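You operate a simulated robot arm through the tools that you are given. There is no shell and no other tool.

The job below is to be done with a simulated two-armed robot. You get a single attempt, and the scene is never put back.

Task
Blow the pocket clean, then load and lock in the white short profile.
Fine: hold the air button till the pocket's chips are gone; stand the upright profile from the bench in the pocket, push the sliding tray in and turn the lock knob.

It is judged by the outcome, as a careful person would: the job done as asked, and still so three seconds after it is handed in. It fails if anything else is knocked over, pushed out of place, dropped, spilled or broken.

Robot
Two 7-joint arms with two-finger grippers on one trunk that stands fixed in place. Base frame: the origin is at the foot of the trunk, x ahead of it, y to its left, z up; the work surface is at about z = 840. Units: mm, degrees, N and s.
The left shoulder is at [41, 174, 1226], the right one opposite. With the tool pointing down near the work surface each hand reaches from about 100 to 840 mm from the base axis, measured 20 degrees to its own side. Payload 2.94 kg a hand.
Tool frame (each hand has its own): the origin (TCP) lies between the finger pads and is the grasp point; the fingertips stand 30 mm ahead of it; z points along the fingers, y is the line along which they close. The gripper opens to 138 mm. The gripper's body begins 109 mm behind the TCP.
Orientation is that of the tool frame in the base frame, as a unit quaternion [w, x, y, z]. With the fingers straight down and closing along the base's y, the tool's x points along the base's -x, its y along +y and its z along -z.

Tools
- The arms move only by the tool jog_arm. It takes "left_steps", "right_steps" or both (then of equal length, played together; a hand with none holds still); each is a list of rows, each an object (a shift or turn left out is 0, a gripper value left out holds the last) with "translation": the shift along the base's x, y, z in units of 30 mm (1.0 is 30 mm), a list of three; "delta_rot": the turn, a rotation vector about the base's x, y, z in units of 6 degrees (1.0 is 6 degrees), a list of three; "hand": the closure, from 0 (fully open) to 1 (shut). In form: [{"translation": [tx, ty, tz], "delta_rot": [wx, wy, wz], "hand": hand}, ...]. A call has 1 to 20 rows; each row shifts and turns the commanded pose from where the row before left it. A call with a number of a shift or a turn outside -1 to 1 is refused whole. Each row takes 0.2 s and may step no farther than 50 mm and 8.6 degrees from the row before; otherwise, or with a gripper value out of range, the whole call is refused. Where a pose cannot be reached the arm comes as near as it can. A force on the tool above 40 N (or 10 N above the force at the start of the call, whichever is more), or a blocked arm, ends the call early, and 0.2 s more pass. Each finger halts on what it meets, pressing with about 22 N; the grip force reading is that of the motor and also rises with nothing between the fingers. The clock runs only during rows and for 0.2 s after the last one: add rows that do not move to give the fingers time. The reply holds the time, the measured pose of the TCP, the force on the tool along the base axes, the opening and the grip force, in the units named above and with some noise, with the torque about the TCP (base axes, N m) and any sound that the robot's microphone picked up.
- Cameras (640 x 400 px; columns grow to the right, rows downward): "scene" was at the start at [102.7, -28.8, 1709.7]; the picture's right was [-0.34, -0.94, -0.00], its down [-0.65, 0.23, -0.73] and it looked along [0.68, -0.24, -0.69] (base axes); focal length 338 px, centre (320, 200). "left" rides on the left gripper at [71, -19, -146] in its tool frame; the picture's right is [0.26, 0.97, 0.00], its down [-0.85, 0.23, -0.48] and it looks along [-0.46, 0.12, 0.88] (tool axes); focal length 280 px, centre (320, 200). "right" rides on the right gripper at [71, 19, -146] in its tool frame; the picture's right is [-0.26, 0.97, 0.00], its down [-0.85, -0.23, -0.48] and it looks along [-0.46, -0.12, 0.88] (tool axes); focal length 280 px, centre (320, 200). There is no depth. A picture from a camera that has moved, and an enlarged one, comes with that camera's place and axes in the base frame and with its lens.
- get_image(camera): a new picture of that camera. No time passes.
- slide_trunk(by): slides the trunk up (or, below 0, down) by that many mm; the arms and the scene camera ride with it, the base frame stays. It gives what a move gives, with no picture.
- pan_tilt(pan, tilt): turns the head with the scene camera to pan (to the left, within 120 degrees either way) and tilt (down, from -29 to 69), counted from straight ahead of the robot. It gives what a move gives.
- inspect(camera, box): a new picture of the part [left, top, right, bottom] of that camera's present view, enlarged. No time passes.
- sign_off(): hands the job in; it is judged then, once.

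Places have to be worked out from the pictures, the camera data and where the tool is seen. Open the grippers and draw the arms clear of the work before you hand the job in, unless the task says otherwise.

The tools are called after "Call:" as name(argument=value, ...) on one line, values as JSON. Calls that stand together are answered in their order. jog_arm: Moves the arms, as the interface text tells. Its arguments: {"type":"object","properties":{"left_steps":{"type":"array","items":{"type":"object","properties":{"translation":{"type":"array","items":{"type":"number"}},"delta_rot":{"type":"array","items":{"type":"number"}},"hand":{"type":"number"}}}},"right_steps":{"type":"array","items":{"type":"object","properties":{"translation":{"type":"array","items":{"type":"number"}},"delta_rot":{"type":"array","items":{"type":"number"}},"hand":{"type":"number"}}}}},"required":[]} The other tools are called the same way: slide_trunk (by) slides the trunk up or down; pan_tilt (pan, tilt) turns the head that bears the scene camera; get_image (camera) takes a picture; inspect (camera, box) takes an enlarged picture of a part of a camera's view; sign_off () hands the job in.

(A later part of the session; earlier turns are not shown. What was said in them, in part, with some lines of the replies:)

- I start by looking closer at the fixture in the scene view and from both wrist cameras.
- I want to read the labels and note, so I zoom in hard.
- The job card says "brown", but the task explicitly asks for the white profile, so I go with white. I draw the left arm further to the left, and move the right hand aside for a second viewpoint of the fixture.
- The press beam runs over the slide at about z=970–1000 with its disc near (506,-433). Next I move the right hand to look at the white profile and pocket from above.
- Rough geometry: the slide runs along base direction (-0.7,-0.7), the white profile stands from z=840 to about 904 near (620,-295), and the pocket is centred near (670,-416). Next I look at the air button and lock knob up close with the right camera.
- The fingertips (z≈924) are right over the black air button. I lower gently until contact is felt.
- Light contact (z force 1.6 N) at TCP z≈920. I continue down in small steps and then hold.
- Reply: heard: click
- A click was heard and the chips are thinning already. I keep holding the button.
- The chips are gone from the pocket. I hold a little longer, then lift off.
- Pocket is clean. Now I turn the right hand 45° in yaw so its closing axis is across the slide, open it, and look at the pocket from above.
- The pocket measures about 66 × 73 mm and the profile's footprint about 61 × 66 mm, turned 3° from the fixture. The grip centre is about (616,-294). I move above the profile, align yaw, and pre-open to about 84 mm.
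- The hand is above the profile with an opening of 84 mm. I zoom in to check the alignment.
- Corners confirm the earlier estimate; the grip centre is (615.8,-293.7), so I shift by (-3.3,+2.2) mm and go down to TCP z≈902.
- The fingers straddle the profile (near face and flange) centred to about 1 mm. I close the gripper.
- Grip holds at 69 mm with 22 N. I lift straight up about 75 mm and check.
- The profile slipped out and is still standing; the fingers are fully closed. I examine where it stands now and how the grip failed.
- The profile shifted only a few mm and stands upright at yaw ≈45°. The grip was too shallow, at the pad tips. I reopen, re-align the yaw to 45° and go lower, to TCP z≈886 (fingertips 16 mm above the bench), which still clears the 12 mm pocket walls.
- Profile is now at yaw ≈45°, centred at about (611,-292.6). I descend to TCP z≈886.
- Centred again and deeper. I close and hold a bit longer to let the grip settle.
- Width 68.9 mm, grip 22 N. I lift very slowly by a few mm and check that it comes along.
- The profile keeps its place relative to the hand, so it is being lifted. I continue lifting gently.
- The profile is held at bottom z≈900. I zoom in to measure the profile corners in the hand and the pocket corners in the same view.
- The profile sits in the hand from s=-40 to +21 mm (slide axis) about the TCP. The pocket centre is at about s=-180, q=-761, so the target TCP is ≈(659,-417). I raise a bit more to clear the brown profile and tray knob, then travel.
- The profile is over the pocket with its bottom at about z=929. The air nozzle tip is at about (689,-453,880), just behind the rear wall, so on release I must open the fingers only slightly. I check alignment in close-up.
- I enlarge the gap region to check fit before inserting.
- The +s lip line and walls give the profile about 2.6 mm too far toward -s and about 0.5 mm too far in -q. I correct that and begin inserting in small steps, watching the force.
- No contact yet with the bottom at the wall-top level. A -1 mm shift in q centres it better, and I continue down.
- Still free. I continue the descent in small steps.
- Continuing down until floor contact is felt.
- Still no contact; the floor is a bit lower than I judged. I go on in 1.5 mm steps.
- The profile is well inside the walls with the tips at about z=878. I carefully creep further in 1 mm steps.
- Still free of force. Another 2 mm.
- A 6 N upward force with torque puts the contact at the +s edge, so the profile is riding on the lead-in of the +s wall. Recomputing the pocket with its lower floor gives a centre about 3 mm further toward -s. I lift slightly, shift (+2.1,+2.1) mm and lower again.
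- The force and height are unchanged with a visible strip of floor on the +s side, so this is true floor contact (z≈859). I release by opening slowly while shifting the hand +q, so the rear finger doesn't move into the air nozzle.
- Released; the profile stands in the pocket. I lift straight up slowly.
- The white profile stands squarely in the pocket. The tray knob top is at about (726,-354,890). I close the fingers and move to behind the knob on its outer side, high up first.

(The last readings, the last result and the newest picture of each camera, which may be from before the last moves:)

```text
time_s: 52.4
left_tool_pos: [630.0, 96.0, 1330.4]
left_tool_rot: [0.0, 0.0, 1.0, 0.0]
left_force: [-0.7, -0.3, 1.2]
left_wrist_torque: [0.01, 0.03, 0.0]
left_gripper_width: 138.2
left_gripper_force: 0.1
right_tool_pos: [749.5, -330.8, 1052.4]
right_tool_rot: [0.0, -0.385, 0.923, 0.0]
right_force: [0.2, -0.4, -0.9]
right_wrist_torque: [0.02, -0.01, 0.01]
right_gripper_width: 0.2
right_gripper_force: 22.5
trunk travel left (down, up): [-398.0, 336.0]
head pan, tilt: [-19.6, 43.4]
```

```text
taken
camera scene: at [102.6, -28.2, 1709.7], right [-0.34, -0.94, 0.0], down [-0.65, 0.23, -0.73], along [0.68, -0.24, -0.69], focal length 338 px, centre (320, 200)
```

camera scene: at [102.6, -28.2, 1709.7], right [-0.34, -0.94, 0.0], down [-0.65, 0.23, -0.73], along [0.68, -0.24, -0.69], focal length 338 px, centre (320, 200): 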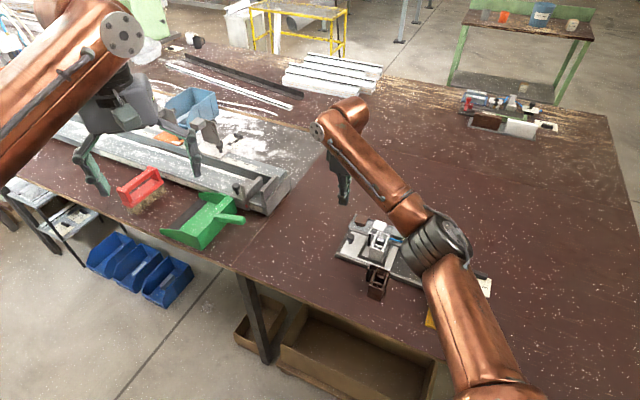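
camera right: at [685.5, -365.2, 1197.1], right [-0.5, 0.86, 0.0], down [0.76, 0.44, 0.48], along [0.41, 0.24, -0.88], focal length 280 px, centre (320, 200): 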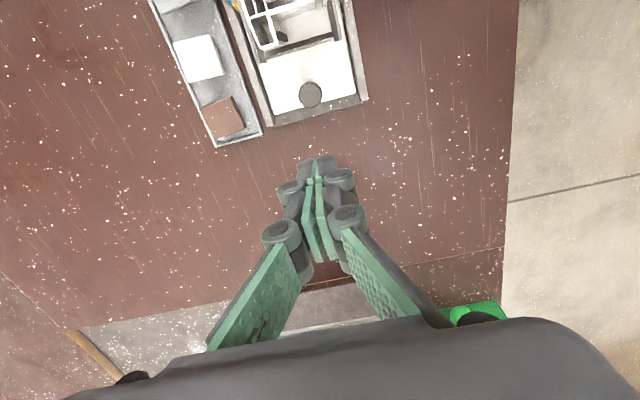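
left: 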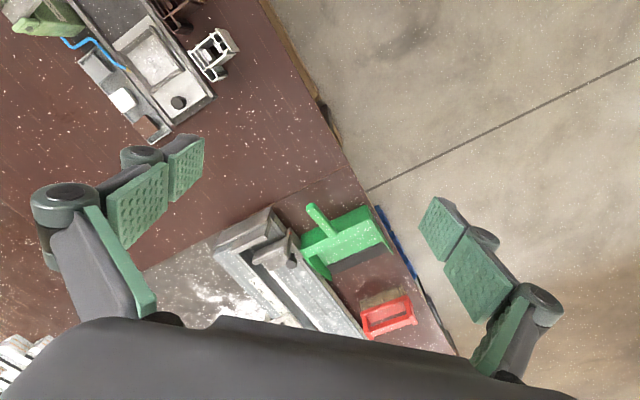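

The hand is behind the knob in line with it. I lower to TCP z≈901 (tips at 871) and look.

Call:
jog_arm(right_steps=[{"translation": [0, 0, -0.8]}, {"translation": [0, 0, -0.8]}, {"translation": [0, 0, -0.8]}, {"translation": [0, 0, -0.8]}, {"translation": [0, 0, -0.8]}, {"translation": [0, 0, -0.6]}, {"translation": [0, 0, -0.45]}, {}])

Call:
get_image(camera="right")

Call:
inspect(camera="scene", box=[310, 180, 430, 300])

```text
time_s: 54.2
left_tool_pos: [629.9, 96.6, 1328.4]
left_tool_rot: [0.0, 0.0, 1.0, 0.0]
left_force: [-0.4, 0.0, -0.3]
left_wrist_torque: [-0.01, -0.02, 0.04]
left_gripper_width: 138.0
left_gripper_force: 0.0
right_tool_pos: [748.0, -329.2, 900.0]
right_tool_rot: [0.0, -0.385, 0.923, 0.0]
right_force: [1.1, -0.4, 0.1]
right_wrist_torque: [0.04, 0.01, 0.0]
right_gripper_width: 0.2
right_gripper_force: 21.8
trunk travel left (down, up): [-398.0, 336.0]
head pan, tilt: [-19.6, 43.4]
```

```text
taken
camera right: at [685.2, -365.7, 1045.0], right [-0.5, 0.86, 0.0], down [0.76, 0.44, 0.48], along [0.41, 0.24, -0.88], focal length 280 px, centre (320, 200)
```

right: 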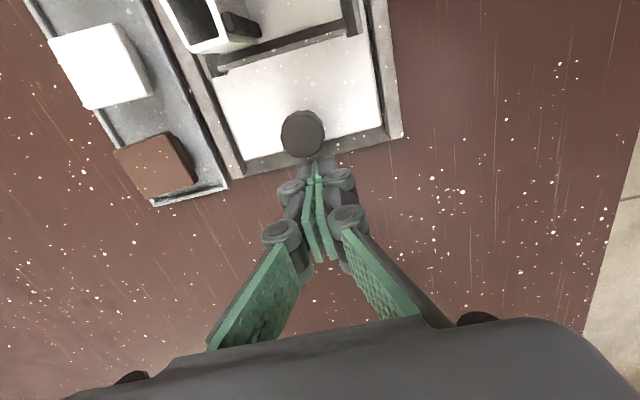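

```text
3.33 times, centred on (370, 240) of scene
camera zoom: at [102.6, -27.9, 1709.7], right [-0.34, -0.94, 0.0], down [-0.65, 0.23, -0.73], along [0.68, -0.24, -0.69], focal length 1127 px, centre (153, 67)
```

zoom: 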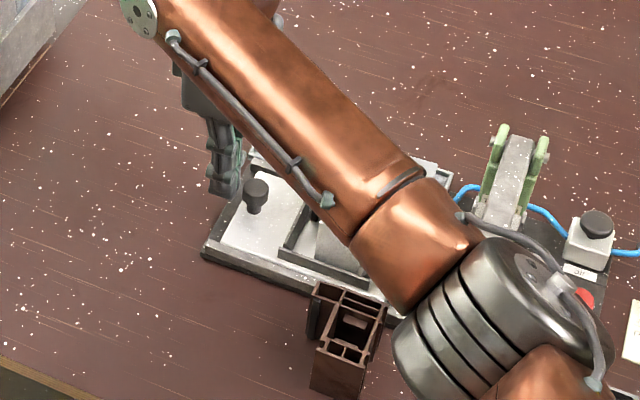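

Fingertips are in line with the knob (knob at (726,-353)). I push along the slide direction in about 8 mm steps and then check.

Call:
jog_arm(right_steps=[{"translation": [-0.15, -0.15, 0]}, {"translation": [-0.15, -0.15, 0]}, {"translation": [-0.18, -0.18, 0]}, {"translation": [-0.18, -0.18, 0]}, {"translation": [-0.18, -0.18, 0]}, {"translation": [-0.18, -0.18, 0]}, {}])

Call:
get_image(camera="right")

Call:
inspect(camera="scene", box=[310, 180, 470, 300])

```text
time_s: 55.8
left_tool_pos: [630.9, 98.2, 1328.4]
left_tool_rot: [0.0, -0.001, 1.0, -0.001]
left_force: [-0.1, 0.5, -0.7]
left_wrist_torque: [0.03, -0.02, 0.0]
left_gripper_width: 138.1
left_gripper_force: 0.1
right_tool_pos: [718.0, -360.7, 899.9]
right_tool_rot: [0.0, -0.385, 0.923, 0.0]
right_force: [0.2, 0.5, -0.6]
right_wrist_torque: [0.0, -0.03, 0.01]
right_gripper_width: 0.1
right_gripper_force: 21.3
trunk travel left (down, up): [-398.0, 336.0]
head pan, tilt: [-19.6, 43.4]
```

```text
taken
camera right: at [654.2, -395.8, 1044.6], right [-0.5, 0.87, 0.0], down [0.76, 0.44, 0.47], along [0.41, 0.24, -0.88], focal length 280 px, centre (320, 200)
```

right: 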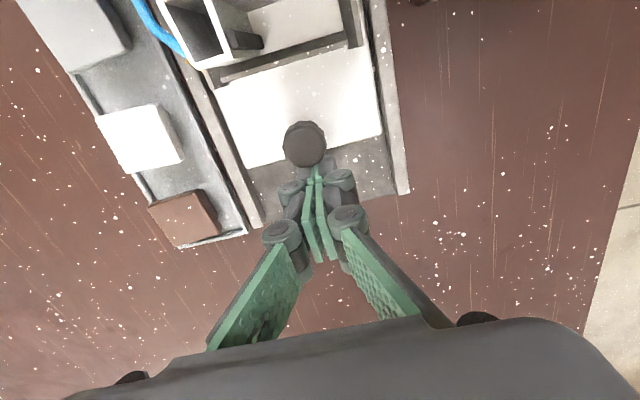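

```text
3.33 times, centred on (390, 240) of scene
camera zoom: at [102.8, -27.9, 1709.7], right [-0.34, -0.94, 0.0], down [-0.65, 0.23, -0.73], along [0.68, -0.24, -0.69], focal length 1127 px, centre (87, 67)
```

zoom: 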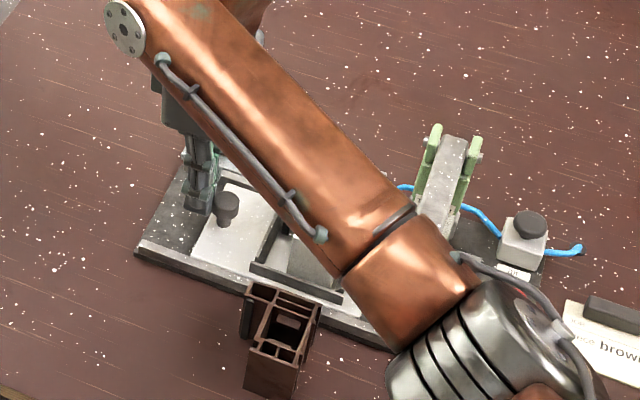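

The tray slides freely with the profile standing. I continue.

Call:
jog_arm(right_steps=[{"translation": [-0.18, -0.18, 0]}, {"translation": [-0.18, -0.18, 0]}, {"translation": [-0.18, -0.18, 0]}, {"translation": [-0.18, -0.18, 0]}, {"translation": [-0.18, -0.18, 0]}, {"translation": [-0.18, -0.18, 0]}, {}])

Call:
get_image(camera="right")

Call:
inspect(camera="scene", box=[330, 180, 490, 300])

```text
time_s: 57.4
left_tool_pos: [630.5, 96.5, 1327.8]
left_tool_rot: [0.0, -0.001, 1.0, 0.0]
left_force: [-0.4, -0.3, -0.3]
left_wrist_torque: [-0.01, -0.03, -0.02]
left_gripper_width: 138.0
left_gripper_force: 0.0
right_tool_pos: [685.1, -393.6, 900.2]
right_tool_rot: [0.0, -0.385, 0.923, 0.0]
right_force: [0.8, 1.1, -0.5]
right_wrist_torque: [0.01, 0.0, -0.01]
right_gripper_width: 0.0
right_gripper_force: 22.3
trunk travel left (down, up): [-398.0, 336.0]
head pan, tilt: [-19.6, 43.4]
```

```text
taken
camera right: at [621.8, -428.9, 1045.3], right [-0.5, 0.86, 0.0], down [0.76, 0.44, 0.48], along [0.41, 0.24, -0.88], focal length 280 px, centre (320, 200)
```

right: 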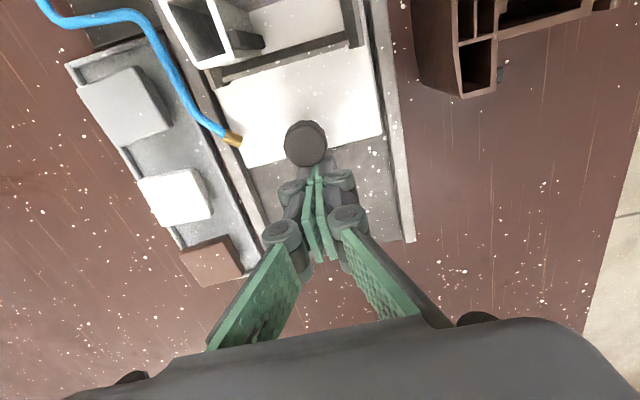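

```text
3.33 times, centred on (410, 240) of scene
camera zoom: at [102.8, -27.9, 1709.7], right [-0.34, -0.94, 0.0], down [-0.65, 0.23, -0.73], along [0.68, -0.24, -0.69], focal length 1127 px, centre (20, 67)
```

zoom: 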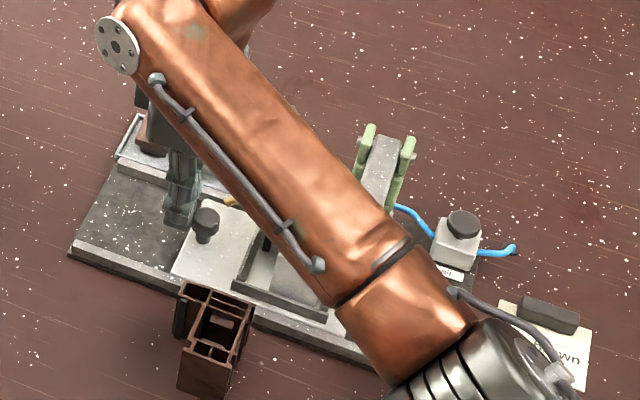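

Tray has moved about 80 mm. The press foot (z≈950) should clear the profile top (≈922), but I go in shorter steps and compare the profile's appearance relative to the tray.

Call:
jog_arm(right_steps=[{"translation": [-0.12, -0.12, 0]}, {"translation": [-0.12, -0.12, 0]}, {"translation": [-0.12, -0.12, 0]}, {}])

Call:
get_image(camera="right")

Call:
inspect(camera="scene", box=[350, 190, 490, 300])

```text
time_s: 58.4
left_tool_pos: [630.6, 96.9, 1328.5]
left_tool_rot: [0.0, 0.0, 1.0, 0.0]
left_force: [0.2, 0.5, 0.3]
left_wrist_torque: [-0.02, 0.01, 0.01]
left_gripper_width: 138.2
left_gripper_force: 0.0
right_tool_pos: [674.8, -404.5, 900.2]
right_tool_rot: [0.0, -0.385, 0.923, 0.0]
right_force: [1.0, -0.1, 0.3]
right_wrist_torque: [-0.02, -0.04, 0.02]
right_gripper_width: 0.0
right_gripper_force: 22.1
trunk travel left (down, up): [-398.0, 336.0]
head pan, tilt: [-19.6, 43.4]
```

```text
taken
camera right: at [610.7, -440.3, 1045.3], right [-0.5, 0.87, 0.0], down [0.76, 0.44, 0.48], along [0.41, 0.24, -0.88], focal length 280 px, centre (320, 200)
```

right: 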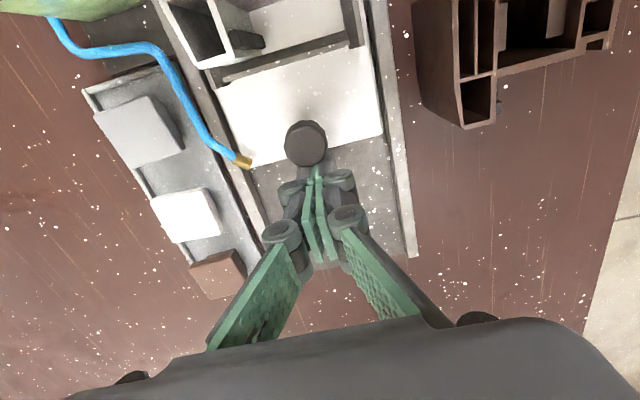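

```text
3.64 times, centred on (420, 245) of scene
camera zoom: at [102.8, -28.0, 1709.7], right [-0.34, -0.94, 0.0], down [-0.65, 0.23, -0.73], along [0.68, -0.24, -0.69], focal length 1229 px, centre (-44, 36)
```

zoom: 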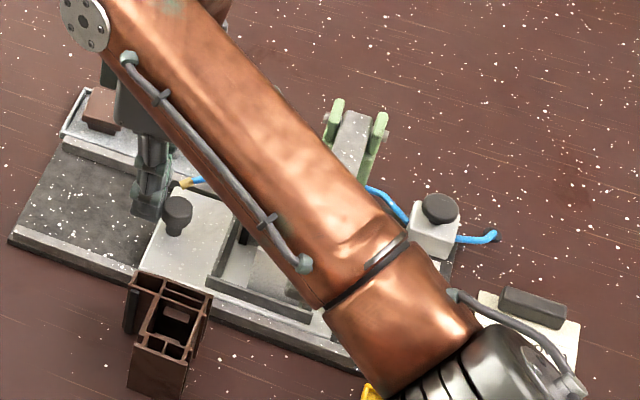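

Profile unchanged relative to the tray. Continuing.

Call:
jog_arm(right_steps=[{"translation": [-0.12, -0.12, 0]}, {"translation": [-0.12, -0.12, 0]}, {"translation": [-0.12, -0.12, 0]}, {}])

Call:
get_image(camera="right")

```text
time_s: 59.4
left_tool_pos: [630.3, 96.8, 1330.7]
left_tool_rot: [0.001, -0.001, 1.0, 0.001]
left_force: [-0.2, -0.6, -0.3]
left_wrist_torque: [0.01, 0.03, -0.03]
left_gripper_width: 138.0
left_gripper_force: 0.1
right_tool_pos: [663.2, -415.9, 899.6]
right_tool_rot: [0.0, -0.385, 0.923, 0.0]
right_force: [0.3, 0.4, -0.7]
right_wrist_torque: [0.02, 0.0, -0.01]
right_gripper_width: 0.0
right_gripper_force: 21.9
trunk travel left (down, up): [-398.0, 336.0]
head pan, tilt: [-19.6, 43.4]
```

```text
taken
camera right: at [599.7, -450.8, 1044.9], right [-0.5, 0.86, 0.0], down [0.76, 0.44, 0.48], along [0.41, 0.24, -0.88], focal length 280 px, centre (320, 200)
```

right: 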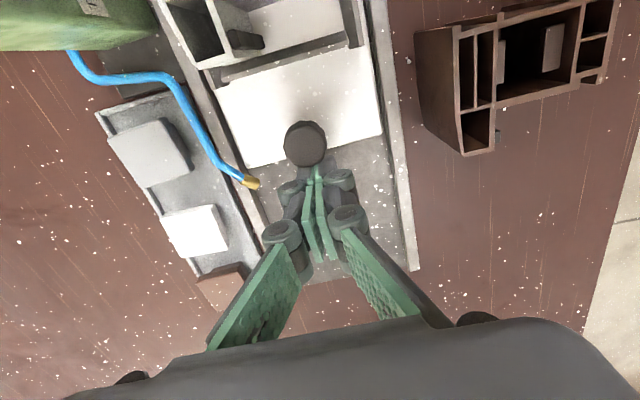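

Still fine; continuing with small steps and watching for the end stop.

Call:
jog_arm(right_steps=[{"translation": [-0.12, -0.12, 0]}, {"translation": [-0.12, -0.12, 0]}, {}])

Call:
get_image(camera="right")

Call:
inspect(camera="scene", box=[350, 190, 490, 300])

```text
time_s: 60.2
left_tool_pos: [631.2, 95.7, 1328.8]
left_tool_rot: [0.0, -0.001, 1.0, 0.0]
left_force: [-0.3, -0.1, 0.1]
left_wrist_torque: [-0.02, 0.04, 0.01]
left_gripper_width: 138.0
left_gripper_force: 0.1
right_tool_pos: [655.8, -422.6, 899.5]
right_tool_rot: [0.0, -0.384, 0.923, 0.0]
right_force: [0.3, 0.0, -0.2]
right_wrist_torque: [0.01, -0.02, 0.0]
right_gripper_width: 0.0
right_gripper_force: 22.1
trunk travel left (down, up): [-398.0, 336.0]
head pan, tilt: [-19.6, 43.4]
```

```text
taken
camera right: at [593.1, -457.6, 1045.0], right [-0.5, 0.87, 0.0], down [0.76, 0.44, 0.48], along [0.41, 0.24, -0.88], focal length 280 px, centre (320, 200)
```

right: 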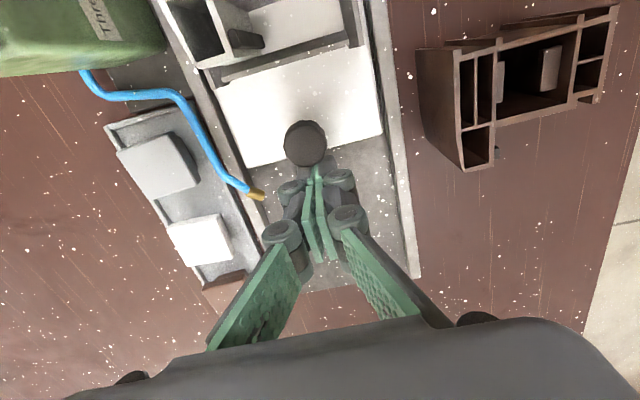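

```text
3.64 times, centred on (420, 245) of scene
camera zoom: at [102.8, -28.1, 1709.7], right [-0.34, -0.94, 0.0], down [-0.65, 0.23, -0.73], along [0.68, -0.24, -0.69], focal length 1229 px, centre (-44, 36)
```

zoom: 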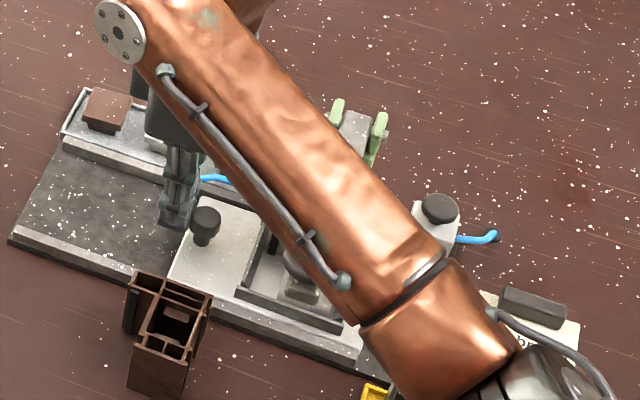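

About 10–15 mm remains. I continue in small steps, waiting for a stop or click.

Call:
jog_arm(right_steps=[{"translation": [-0.1, -0.1, 0]}, {"translation": [-0.1, -0.1, 0]}, {"translation": [-0.08, -0.08, 0]}, {}])

Call:
get_image(camera="right")

```text
time_s: 61.2
left_tool_pos: [632.2, 98.1, 1328.0]
left_tool_rot: [-0.001, -0.001, 1.0, -0.001]
left_force: [0.0, -0.3, -0.3]
left_wrist_torque: [-0.03, -0.06, 0.01]
left_gripper_width: 138.1
left_gripper_force: 0.1
right_tool_pos: [650.7, -426.1, 900.6]
right_tool_rot: [0.002, -0.386, 0.922, 0.001]
right_force: [20.6, 15.9, -2.4]
right_wrist_torque: [0.34, -0.48, 0.14]
right_gripper_width: 0.0
right_gripper_force: 22.0
trunk travel left (down, up): [-398.0, 336.0]
head pan, tilt: [-19.6, 43.4]
```

```text
taken
camera right: at [587.3, -462.0, 1045.1], right [-0.51, 0.86, 0.0], down [0.76, 0.44, 0.48], along [0.41, 0.24, -0.88], focal length 280 px, centre (320, 200)
```

right: 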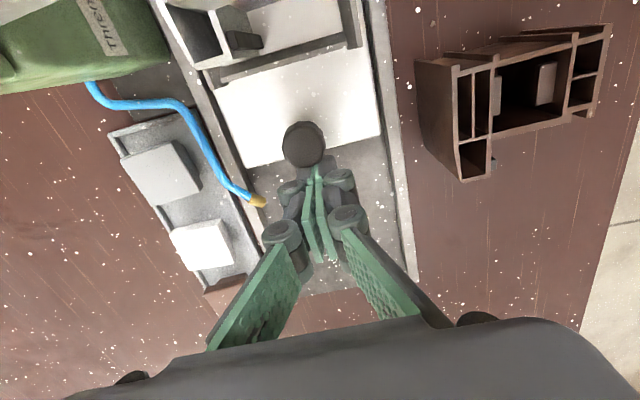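

A firm stop: 26 N along the slide axis after about 127 mm of travel. I back off from the knob, lift, and look at the result.

Call:
jog_arm(right_steps=[{"translation": [0.15, 0.15, 0]}, {"translation": [0.25, 0.25, 0]}, {"translation": [0.3, 0.3, 0]}, {"translation": [0, 0, 0.7]}, {"translation": [0, 0, 1]}, {"translation": [0, 0, 1]}, {"translation": [0, 0, 1]}, {"translation": [0, 0, 1]}, {"translation": [0, 0, 1]}, {"translation": [0, 0, 0.5]}, {}])

Call:
get_image(camera="right")

Call:
inspect(camera="scene", box=[340, 190, 500, 300])

```text
time_s: 63.6
left_tool_pos: [631.2, 97.1, 1328.8]
left_tool_rot: [0.0, -0.001, 1.0, 0.0]
left_force: [0.3, -0.3, 1.0]
left_wrist_torque: [-0.02, 0.01, -0.01]
left_gripper_width: 137.8
left_gripper_force: 0.0
right_tool_pos: [667.6, -409.0, 1085.7]
right_tool_rot: [-0.001, -0.385, 0.923, 0.001]
right_force: [-0.7, 0.6, -0.9]
right_wrist_torque: [-0.01, -0.01, 0.02]
right_gripper_width: 0.0
right_gripper_force: 21.7
trunk travel left (down, up): [-398.0, 336.0]
head pan, tilt: [-19.6, 43.4]
```

```text
taken
camera right: at [605.1, -444.8, 1230.9], right [-0.5, 0.86, 0.0], down [0.76, 0.44, 0.48], along [0.41, 0.24, -0.88], focal length 280 px, centre (320, 200)
```

right: 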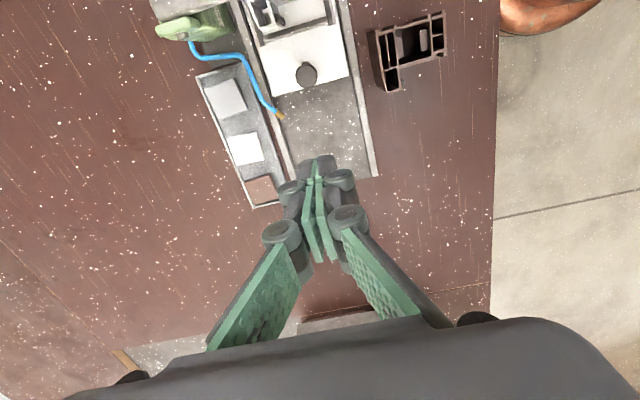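

```text
3.64 times, centred on (420, 245) of scene
camera zoom: at [102.9, -28.3, 1709.6], right [-0.34, -0.94, 0.0], down [-0.65, 0.23, -0.73], along [0.68, -0.24, -0.69], focal length 1229 px, centre (-44, 36)
```

zoom: 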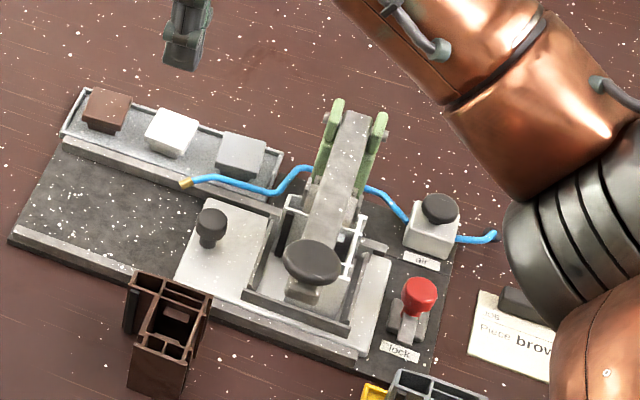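

The tray is home against the lock base and the white profile stands beneath the press. I move above the red lock knob, with the fingers partly opened, to look at it.

Call:
jog_arm(right_steps=[{"translation": [-0.8, -0.8, 0], "hand": 0.5}, {"translation": [-0.85, -0.87, 0]}, {"translation": [-0.85, -0.87, 0]}, {"translation": [-0.85, -0.87, 0]}, {"translation": [-0.85, -0.87, 0]}, {"translation": [-0.88, -0.89, 0]}, {}, {}])

Call:
get_image(camera="right")

Call:
inspect(camera="right", box=[260, 80, 380, 200])

Call:
inspect(camera="scene", box=[390, 220, 470, 300])

```text
time_s: 65.4
left_tool_pos: [630.1, 97.1, 1329.4]
left_tool_rot: [0.0, -0.001, 1.0, 0.0]
left_force: [-0.7, 0.1, -0.2]
left_wrist_torque: [0.04, -0.02, -0.05]
left_gripper_width: 137.9
left_gripper_force: 0.1
right_tool_pos: [515.8, -562.0, 1085.6]
right_tool_rot: [0.0, -0.385, 0.923, 0.001]
right_force: [-0.6, -0.1, 0.0]
right_wrist_torque: [-0.01, -0.02, -0.02]
right_gripper_width: 68.8
right_gripper_force: 0.0
trunk travel left (down, up): [-398.0, 336.0]
head pan, tilt: [-19.6, 43.4]
```

```text
taken
camera right: at [452.2, -599.2, 1231.3], right [-0.5, 0.86, 0.0], down [0.76, 0.44, 0.48], along [0.41, 0.24, -0.88], focal length 280 px, centre (320, 200)
```

right: 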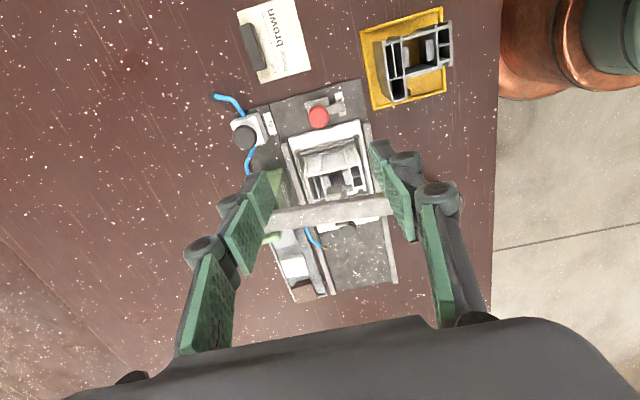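

```text
3.33 times, centred on (320, 140) of right
camera zoom: at [452.2, -599.2, 1231.3], right [-0.5, 0.86, 0.0], down [0.76, 0.44, 0.48], along [0.41, 0.24, -0.88], focal length 935 px, centre (320, 400)
```

zoom: 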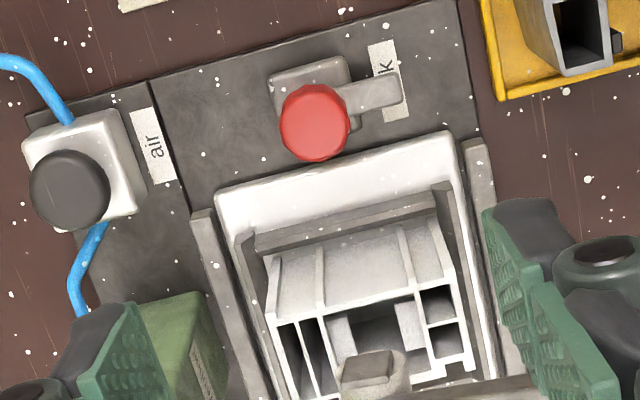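

```text
5.00 times, centred on (430, 260) of scene
camera zoom: at [101.9, -28.8, 1709.7], right [-0.34, -0.94, 0.0], down [-0.65, 0.23, -0.73], along [0.68, -0.24, -0.69], focal length 1690 px, centre (-230, -100)
```

zoom: 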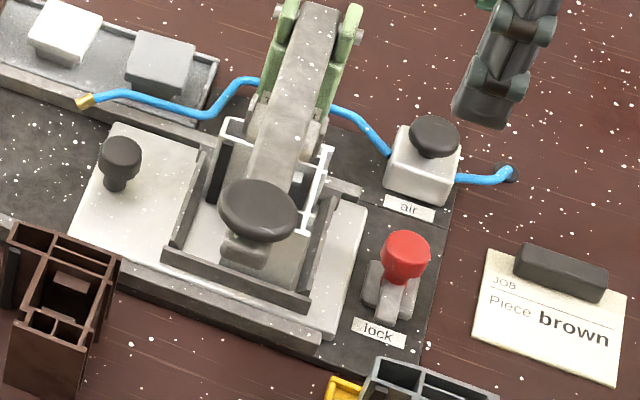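

The lock is a red knob over a base block with a latch bar that points along +q (away from the tray). Turned 90° clockwise, the bar would swing over the tray's end. I zoom in to judge heights.

Call:
inspect(camera="scene", box=[425, 255, 465, 295])

Call:
inspect(camera="right", box=[290, 85, 350, 140])

```text
10.00 times, centred on (445, 275) of scene
camera zoom: at [101.9, -28.8, 1709.7], right [-0.34, -0.94, 0.0], down [-0.65, 0.23, -0.73], along [0.68, -0.24, -0.69], focal length 3381 px, centre (-930, -550)
```

zoom: 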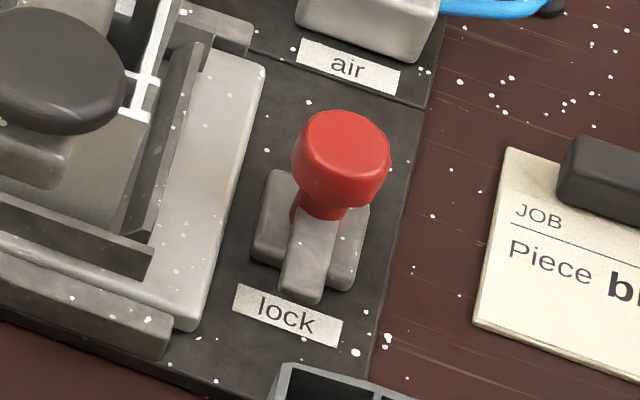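

```text
7.27 times, centred on (320, 112) of right
camera zoom: at [452.2, -599.2, 1231.3], right [-0.5, 0.86, 0.0], down [0.76, 0.44, 0.48], along [0.41, 0.24, -0.88], focal length 2039 px, centre (320, 836)
```

zoom: 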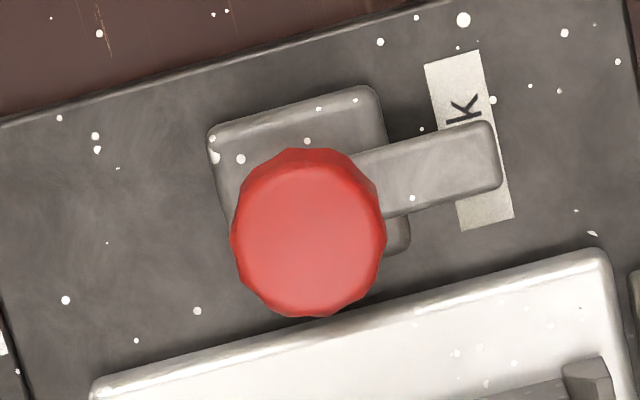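

Triangulated: knob cap centre (515.5,-564.5), cap z≈881–896, latch bar top z≈871 pointing +q. I rotate the hand to yaw 90° (so that a -90° turn ends well clear of the press beam), narrow the opening to about 47 mm and descend partway.

Call:
jog_arm(right_steps=[{"delta_rot": [0, 0, 1], "hand": 0.66}, {"delta_rot": [0, 0, 1]}, {"delta_rot": [0, 0, 1]}, {"delta_rot": [0, 0, 1]}, {"delta_rot": [0, 0, 1], "translation": [0, 0, -0.5]}, {"delta_rot": [0, 0, 1], "translation": [0, 0, -1]}, {"delta_rot": [0, 0, 1], "translation": [0, 0, -1]}, {"delta_rot": [0, 0, 0.5], "translation": [0, -0.07, -1]}, {"translation": [0, 0, -0.7]}, {}])

Call:
get_image(camera="right")

Call:
inspect(camera="scene", box=[390, 200, 490, 300])

```text
time_s: 67.6
left_tool_pos: [630.1, 96.6, 1329.5]
left_tool_rot: [0.0, -0.001, 1.0, 0.0]
left_force: [0.5, -0.5, -0.5]
left_wrist_torque: [0.02, -0.05, 0.02]
left_gripper_width: 137.9
left_gripper_force: 0.1
right_tool_pos: [515.3, -565.1, 958.4]
right_tool_rot: [0.0, 0.709, -0.705, 0.0]
right_force: [-0.1, 0.8, -0.8]
right_wrist_torque: [0.0, -0.02, 0.02]
right_gripper_width: 46.9
right_gripper_force: 0.1
trunk travel left (down, up): [-398.0, 336.0]
head pan, tilt: [-19.6, 43.4]
```

```text
taken
camera right: at [496.8, -635.6, 1104.4], right [-0.97, 0.26, 0.0], down [0.23, 0.85, 0.48], along [0.12, 0.46, -0.88], focal length 280 px, centre (320, 200)
```

right: 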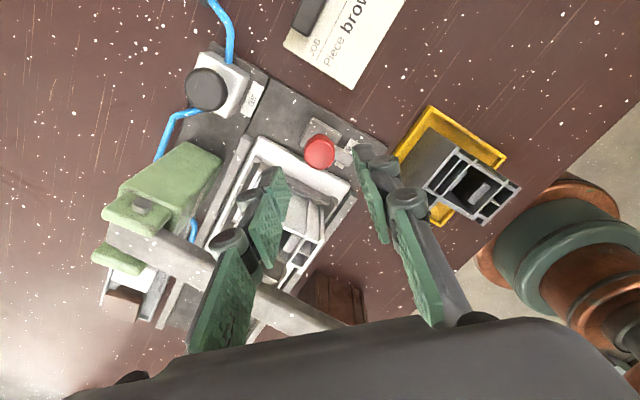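

```text
4.00 times, centred on (440, 250) of scene
camera zoom: at [102.5, -28.0, 1709.7], right [-0.34, -0.94, 0.0], down [-0.65, 0.23, -0.73], along [0.68, -0.24, -0.69], focal length 1352 px, centre (-160, 0)
```

zoom: 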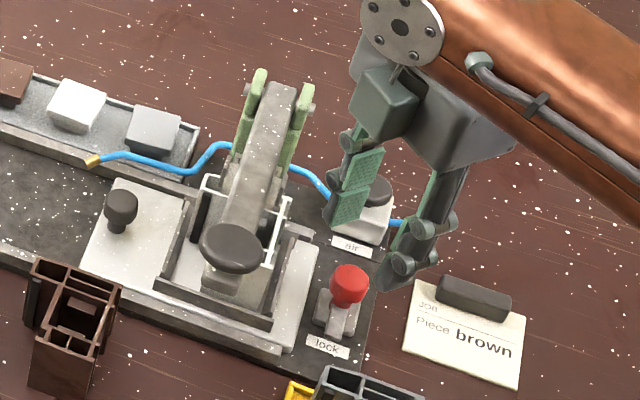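

The knob is exactly centred under the TCP in the wrist view. I descend to TCP z≈905 (tips just above the latch bar) and close on the cap.

Call:
jog_arm(right_steps=[{"translation": [0, 0, -0.6]}, {"translation": [0, 0, -0.6]}, {"translation": [0, 0, -0.4]}, {"translation": [0, 0, -0.2]}, {}])

Call:
get_image(camera="right")

Call:
inspect(camera="scene", box=[400, 220, 480, 300])

```text
time_s: 68.8
left_tool_pos: [630.0, 97.1, 1328.9]
left_tool_rot: [0.0, -0.001, 1.0, 0.0]
left_force: [-0.1, -0.2, 0.2]
left_wrist_torque: [-0.01, -0.03, 0.02]
left_gripper_width: 138.0
left_gripper_force: 0.1
right_tool_pos: [515.7, -566.1, 905.2]
right_tool_rot: [0.0, 0.709, -0.705, 0.0]
right_force: [0.8, -0.1, 0.4]
right_wrist_torque: [-0.03, 0.0, -0.02]
right_gripper_width: 46.7
right_gripper_force: 0.1
trunk travel left (down, up): [-398.0, 336.0]
head pan, tilt: [-19.6, 43.4]
```

```text
taken
camera right: at [497.4, -636.0, 1050.8], right [-0.97, 0.26, 0.0], down [0.23, 0.85, 0.48], along [0.12, 0.46, -0.88], focal length 280 px, centre (320, 200)
```

right: 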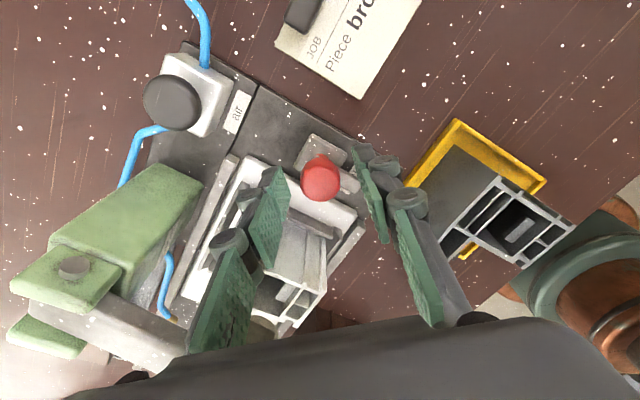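

```text
5.00 times, centred on (440, 260) of scene
camera zoom: at [102.7, -28.2, 1709.7], right [-0.34, -0.94, 0.0], down [-0.65, 0.23, -0.73], along [0.68, -0.24, -0.69], focal length 1690 px, centre (-280, -100)
```

zoom: 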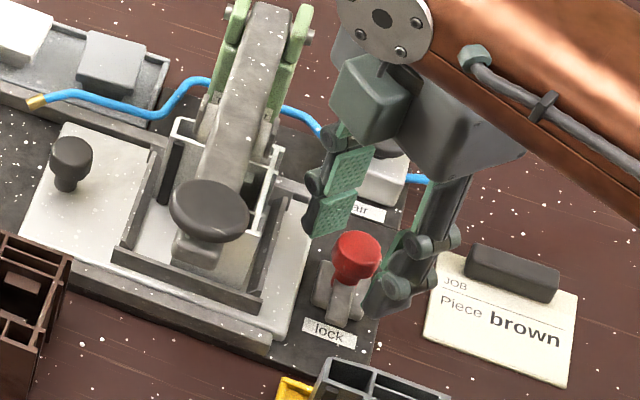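

The fingers straddle the red cap. I close the gripper.

Call:
jog_arm(right_steps=[{"hand": 1}, {}, {}, {}, {}])

Call:
get_image(camera="right")

```text
time_s: 70.0
left_tool_pos: [630.3, 96.8, 1329.4]
left_tool_rot: [0.0, -0.001, 1.0, 0.0]
left_force: [0.3, -0.4, 0.5]
left_wrist_torque: [-0.01, -0.04, -0.01]
left_gripper_width: 138.3
left_gripper_force: 0.0
right_tool_pos: [517.5, -566.4, 905.3]
right_tool_rot: [0.0, 0.709, -0.705, 0.001]
right_force: [0.3, -0.6, -1.6]
right_wrist_torque: [-0.03, 0.03, 0.01]
right_gripper_width: 24.8
right_gripper_force: 45.4
trunk travel left (down, up): [-398.0, 336.0]
head pan, tilt: [-19.6, 43.4]
```

```text
taken
camera right: at [497.4, -636.1, 1050.7], right [-0.97, 0.26, 0.0], down [0.23, 0.85, 0.48], along [0.12, 0.46, -0.88], focal length 280 px, centre (320, 200)
```

right: 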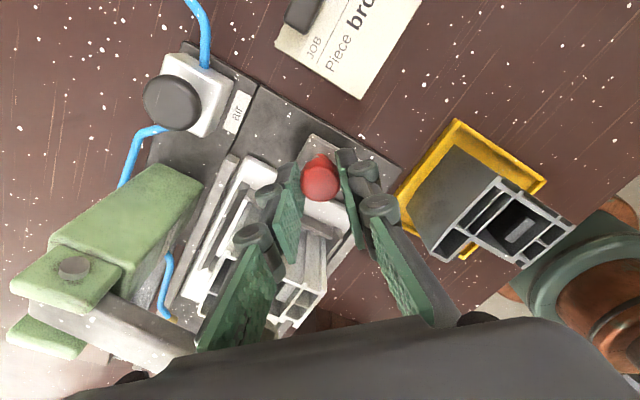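

Gripped at 24.8 mm. I turn clockwise by 18° first and check the torque and the bar.

Call:
jog_arm(right_steps=[{"delta_rot": [0, 0, -1]}, {"delta_rot": [0, 0, -1]}, {"delta_rot": [0, 0, -1]}, {}])

Call:
get_image(camera="right")

Call:
inspect(camera="scene", box=[420, 240, 470, 290])

```text
time_s: 71.0
left_tool_pos: [630.8, 96.6, 1328.4]
left_tool_rot: [0.0, -0.001, 1.0, 0.001]
left_force: [-0.7, -0.1, 0.6]
left_wrist_torque: [-0.01, -0.02, 0.0]
left_gripper_width: 138.0
left_gripper_force: 0.0
right_tool_pos: [516.4, -567.3, 905.0]
right_tool_rot: [0.0, -0.59, 0.807, 0.001]
right_force: [-2.6, 4.1, -4.6]
right_wrist_torque: [0.21, 0.09, -0.02]
right_gripper_width: 24.6
right_gripper_force: 45.2
trunk travel left (down, up): [-398.0, 336.0]
head pan, tilt: [-19.6, 43.4]
```

```text
taken
camera right: at [476.4, -626.8, 1050.8], right [-0.84, 0.54, 0.0], down [0.48, 0.74, 0.48], along [0.26, 0.4, -0.88], focal length 280 px, centre (320, 200)
```

right: 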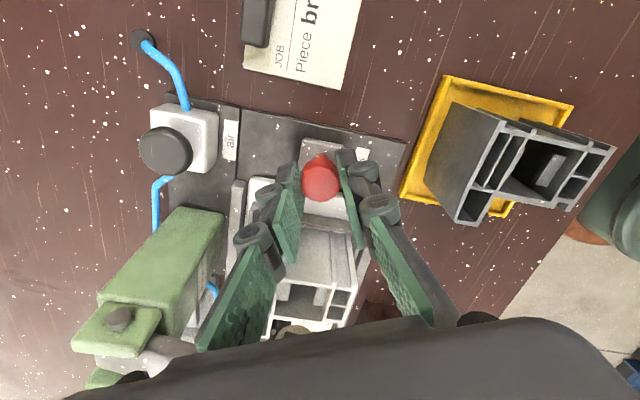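

```text
8.00 times, centred on (445, 265) of scene
camera zoom: at [102.7, -28.3, 1709.6], right [-0.34, -0.94, 0.0], down [-0.65, 0.23, -0.73], along [0.68, -0.24, -0.69], focal length 2705 px, centre (-680, -320)
```

zoom: 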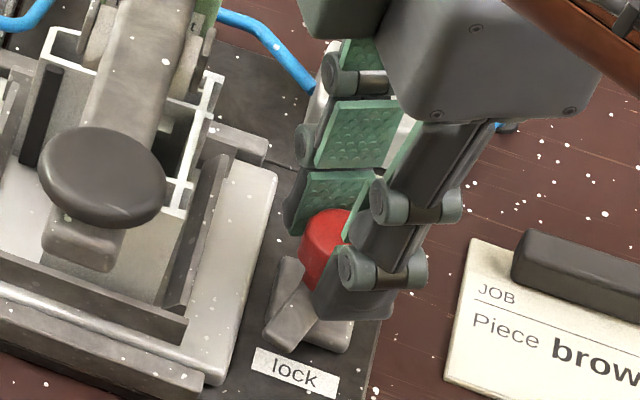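

The latch bar turns with the knob toward the tray. I trim the TCP 1.5 mm in +y and keep turning.

Call:
jog_arm(right_steps=[{"translation": [-0.02, 0.05, 0], "delta_rot": [0, 0, -1]}, {"delta_rot": [0, 0, -1]}, {"delta_rot": [0, 0, -1]}, {"delta_rot": [0, 0, -1]}, {"delta_rot": [0, 0, -1]}, {"delta_rot": [0, 0, -1]}, {}])

Call:
get_image(camera="right")

Call:
inspect(camera="scene", box=[410, 235, 470, 295])

```text
time_s: 72.6
left_tool_pos: [630.6, 95.5, 1328.8]
left_tool_rot: [0.0, -0.001, 1.0, 0.0]
left_force: [-0.3, -0.2, -0.1]
left_wrist_torque: [-0.01, 0.01, 0.02]
left_gripper_width: 138.0
left_gripper_force: 0.0
right_tool_pos: [515.4, -565.6, 905.3]
right_tool_rot: [0.0, -0.31, 0.951, -0.001]
right_force: [-3.0, -5.8, -1.7]
right_wrist_torque: [-0.24, 0.22, -0.02]
right_gripper_width: 24.7
right_gripper_force: 45.0
trunk travel left (down, up): [-398.0, 336.0]
head pan, tilt: [-19.6, 43.4]
```

```text
taken
camera right: at [447.2, -591.0, 1050.9], right [-0.36, 0.93, 0.0], down [0.82, 0.32, 0.48], along [0.44, 0.17, -0.88], focal length 280 px, centre (320, 200)
```

right: 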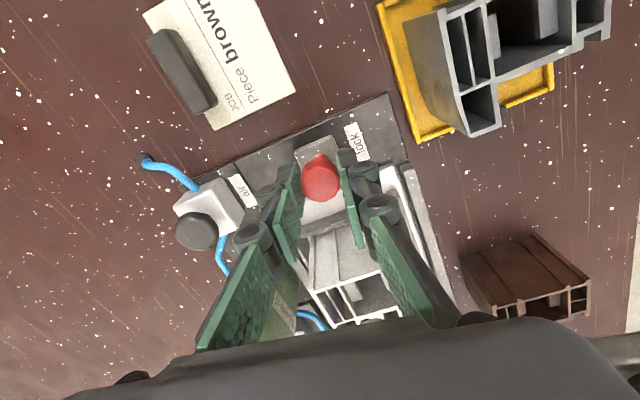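

```text
6.67 times, centred on (440, 265) of scene
camera zoom: at [102.4, -29.6, 1709.7], right [-0.34, -0.94, 0.0], down [-0.65, 0.23, -0.73], along [0.68, -0.24, -0.69], focal length 2254 px, centre (-480, -233)
```

zoom: 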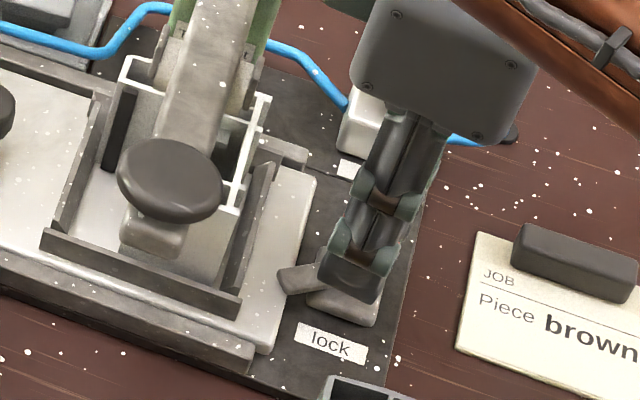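

The bar is swinging over the tray edge (54° so far). I turn on toward 90°.

Call:
jog_arm(right_steps=[{"translation": [-0.02, -0.02, 0], "delta_rot": [0, 0, -1]}, {"delta_rot": [0, 0, -1]}, {"delta_rot": [0, 0, -1]}, {"delta_rot": [0, 0, -1]}, {"delta_rot": [0, 0, -1]}, {}])

Call:
get_image(camera="right")

Call:
inspect(camera="scene", box=[410, 235, 470, 295])

```text
time_s: 74.0
left_tool_pos: [631.0, 95.6, 1330.6]
left_tool_rot: [0.0, -0.001, 1.0, 0.001]
left_force: [-0.4, -0.1, -0.3]
left_wrist_torque: [0.01, 0.04, 0.0]
left_gripper_width: 137.9
left_gripper_force: 0.2
right_tool_pos: [515.8, -565.8, 905.2]
right_tool_rot: [0.0, -0.055, 0.999, 0.001]
right_force: [-3.8, -1.8, -2.2]
right_wrist_torque: [-0.07, -0.23, -0.04]
right_gripper_width: 24.8
right_gripper_force: 44.7
trunk travel left (down, up): [-398.0, 336.0]
head pan, tilt: [-19.6, 43.4]
```

```text
taken
camera right: at [443.0, -553.2, 1050.9], right [0.16, 0.99, 0.0], down [0.87, -0.14, 0.48], along [0.47, -0.07, -0.88], focal length 280 px, centre (320, 200)
```

right: 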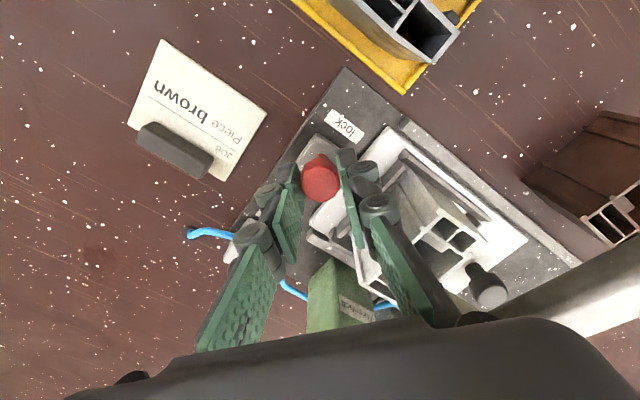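

```text
6.67 times, centred on (440, 265) of scene
camera zoom: at [102.7, -29.2, 1709.6], right [-0.34, -0.94, 0.0], down [-0.65, 0.23, -0.73], along [0.68, -0.24, -0.69], focal length 2254 px, centre (-480, -233)
```

zoom: 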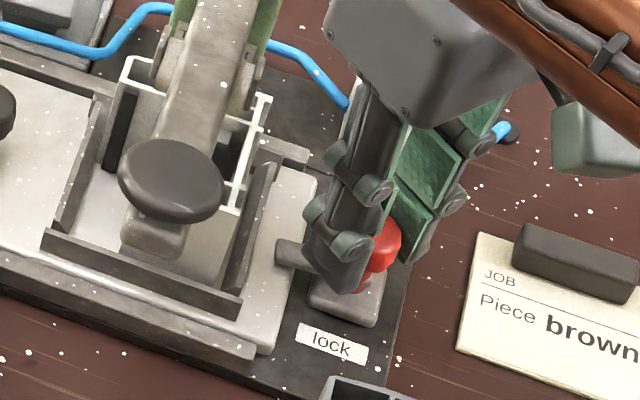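

84° turned with no resistance. I continue a little to find the end stop or at least 90°.

Call:
jog_arm(right_steps=[{"delta_rot": [0, 0, -1]}, {"delta_rot": [0, 0, -0.5]}, {}])

Call:
inspect(camera="scene", box=[410, 235, 470, 295])

```text
time_s: 74.8
left_tool_pos: [632.1, 94.8, 1329.0]
left_tool_rot: [0.0, -0.001, 1.0, 0.0]
left_force: [-0.3, -0.2, 0.4]
left_wrist_torque: [0.0, 0.03, 0.02]
left_gripper_width: 138.0
left_gripper_force: 0.0
right_tool_pos: [516.2, -565.3, 906.4]
right_tool_rot: [0.0, 0.024, 1.0, -0.001]
right_force: [-0.4, -1.2, -3.5]
right_wrist_torque: [-0.03, -0.09, 0.49]
right_gripper_width: 25.0
right_gripper_force: 44.9
trunk travel left (down, up): [-398.0, 336.0]
head pan, tilt: [-19.6, 43.4]
```

```text
6.67 times, centred on (440, 265) of scene
camera zoom: at [103.0, -29.2, 1709.6], right [-0.34, -0.94, 0.0], down [-0.65, 0.23, -0.73], along [0.68, -0.24, -0.69], focal length 2254 px, centre (-480, -233)
```

zoom: 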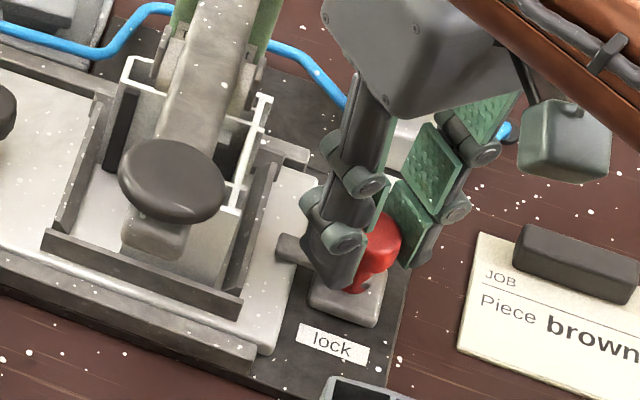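

A torque of 0.49 Nm at about 92° means the knob is at its end stop, with the bar over the tray. I open the fingers and lift off.

Call:
jog_arm(right_steps=[{"delta_rot": [0, 0, 0.3]}, {"hand": 0.7}, {}, {}, {"translation": [0, 0, 0.2]}, {"translation": [0, 0, 0.6]}, {"translation": [0, 0, 1]}, {"translation": [0, 0, 1]}, {"translation": [0, 0, 1]}, {"translation": [0, 0, 1]}, {"translation": [0, 0, 1]}, {}])

Call:
get_image(camera="right")

Call:
inspect(camera="scene", box=[380, 215, 470, 295])

```text
time_s: 77.4
left_tool_pos: [630.7, 96.4, 1328.1]
left_tool_rot: [0.0, -0.001, 1.0, 0.0]
left_force: [-0.1, -0.4, -0.8]
left_wrist_torque: [0.0, 0.02, 0.0]
left_gripper_width: 137.7
left_gripper_force: 0.1
right_tool_pos: [516.1, -564.7, 1081.7]
right_tool_rot: [0.0, 0.009, 1.0, 0.0]
right_force: [-0.5, -0.2, -0.8]
right_wrist_torque: [0.0, 0.01, -0.04]
right_gripper_width: 41.3
right_gripper_force: 0.1
trunk travel left (down, up): [-398.0, 336.0]
head pan, tilt: [-19.6, 43.4]
```

```text
taken
camera right: at [446.1, -543.8, 1226.3], right [0.28, 0.96, 0.0], down [0.85, -0.24, 0.48], along [0.46, -0.13, -0.88], focal length 280 px, centre (320, 200)
```

right: 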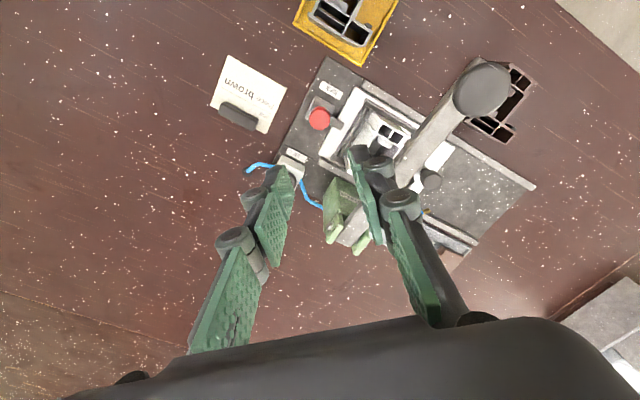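

```text
5.00 times, centred on (425, 255) of scene
camera zoom: at [102.9, -28.9, 1709.6], right [-0.34, -0.94, 0.0], down [-0.65, 0.23, -0.73], along [0.68, -0.24, -0.69], focal length 1690 px, centre (-205, -75)
```

zoom: 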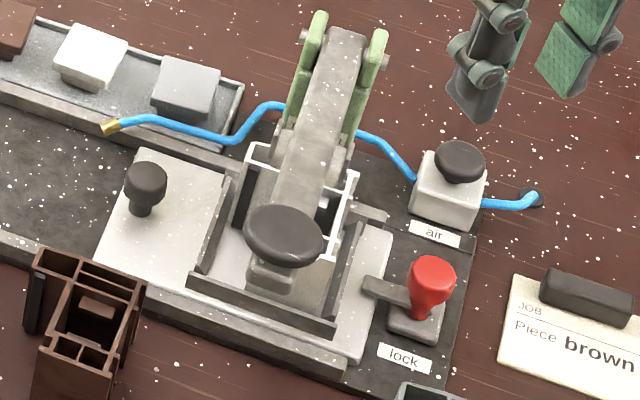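

The latch bar lies over the tray end. I open the right gripper and draw the arm back, then check everything.

Call:
jog_arm(right_steps=[{"translation": [-0.3, -0.3, 0.8], "hand": 0}, {"translation": [-0.4, -0.6, 0.8]}, {"translation": [-0.5, -0.8, 0.8]}, {"translation": [-0.5, -0.8, 0.8]}, {"translation": [-0.5, -0.8, 0.5]}, {"translation": [-0.5, -0.8, 0]}, {"translation": [-0.5, -0.5, 0]}, {}])

Call:
get_image(camera="scene")

Call:
inspect(camera="scene", box=[330, 200, 500, 335])

Call:
inspect(camera="scene", box=[395, 225, 455, 285])

Call:
get_image(camera="right")

```text
time_s: 79.2
left_tool_pos: [631.2, 96.5, 1328.3]
left_tool_rot: [0.0, -0.001, 1.0, 0.0]
left_force: [0.4, -0.2, -0.3]
left_wrist_torque: [0.01, 0.0, -0.02]
left_gripper_width: 138.0
left_gripper_force: 0.0
right_tool_pos: [418.7, -705.4, 1190.6]
right_tool_rot: [0.001, 0.007, 1.0, 0.0]
right_force: [-0.1, -0.3, -0.4]
right_wrist_torque: [0.0, -0.01, 0.06]
right_gripper_width: 138.0
right_gripper_force: 0.1
trunk travel left (down, up): [-398.0, 336.0]
head pan, tilt: [-19.6, 43.4]
```

```text
taken
camera scene: at [103.5, -28.4, 1709.6], right [-0.34, -0.94, 0.0], down [-0.65, 0.23, -0.73], along [0.68, -0.24, -0.69], focal length 338 px, centre (320, 200)
```

scene: 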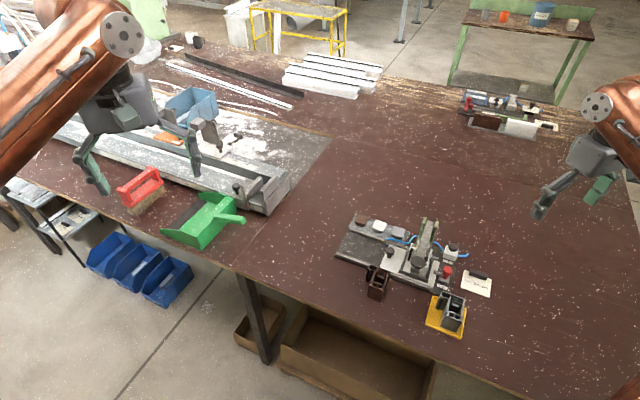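

```text
2.96 times, centred on (415, 268) of scene
camera zoom: at [103.5, -28.4, 1709.6], right [-0.34, -0.94, 0.0], down [-0.65, 0.23, -0.73], along [0.68, -0.24, -0.69], focal length 1002 px, centre (38, 0)
```

zoom: 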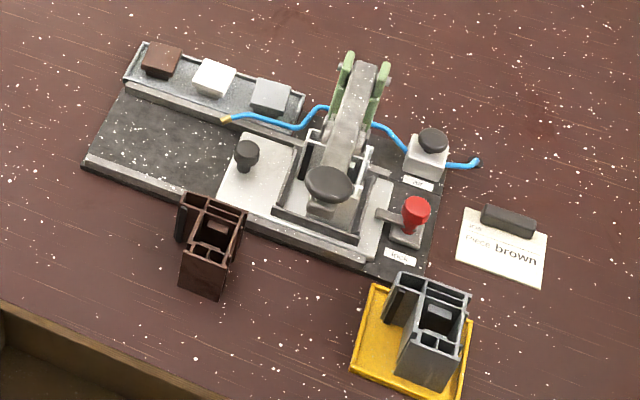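

```text
6.67 times, centred on (425, 255) of scene
camera zoom: at [103.5, -28.4, 1709.6], right [-0.34, -0.94, 0.0], down [-0.65, 0.23, -0.73], along [0.68, -0.24, -0.69], focal length 2254 px, centre (-380, -167)
```

zoom: 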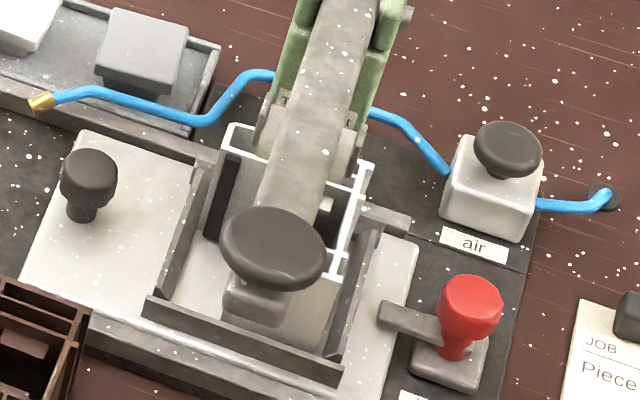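

```text
taken
camera right: at [348.3, -683.6, 1336.1], right [0.28, 0.96, 0.0], down [0.85, -0.24, 0.48], along [0.46, -0.13, -0.88], focal length 280 px, centre (320, 200)
```

right: 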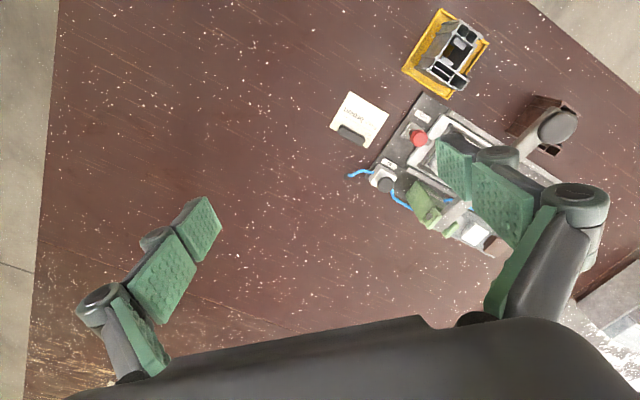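

The pocket is clean, the white profile stands upright in it, and the tray is pushed home. The lock bar is turned over the tray, both grippers are open and clear, and the brown and grey profiles are undisturbed. I hand in the job.

Call:
sign_off()

```text
The job is handed in.
```

The pocket is blown clean, and the white short profile is loaded, pushed in and locked. I handed the job in; no verdict has come back yet.

- **Air:** I held the button until the pocket's chips were gone in the scene picture.
- **Profile:** The white profile stands upright in the pocket. The first grip slipped: the profile moved a few millimetres on the bench but stayed standing, and the second, deeper grip held.
- **Tray:** I pushed it in by its knob until it hit a firm stop, about 127 mm. The profile went under the press without tipping.
- **Lock:** I turned the red knob about 90° clockwise until it reached its stop. Its latch bar now lies over the end of the tray.

The job card on the bench reads "Piece brown". I followed your instruction and loaded white.

In the last pictures the brown and grey profiles and the rest of the bench look undisturbed, and both arms are clear with the grippers open.
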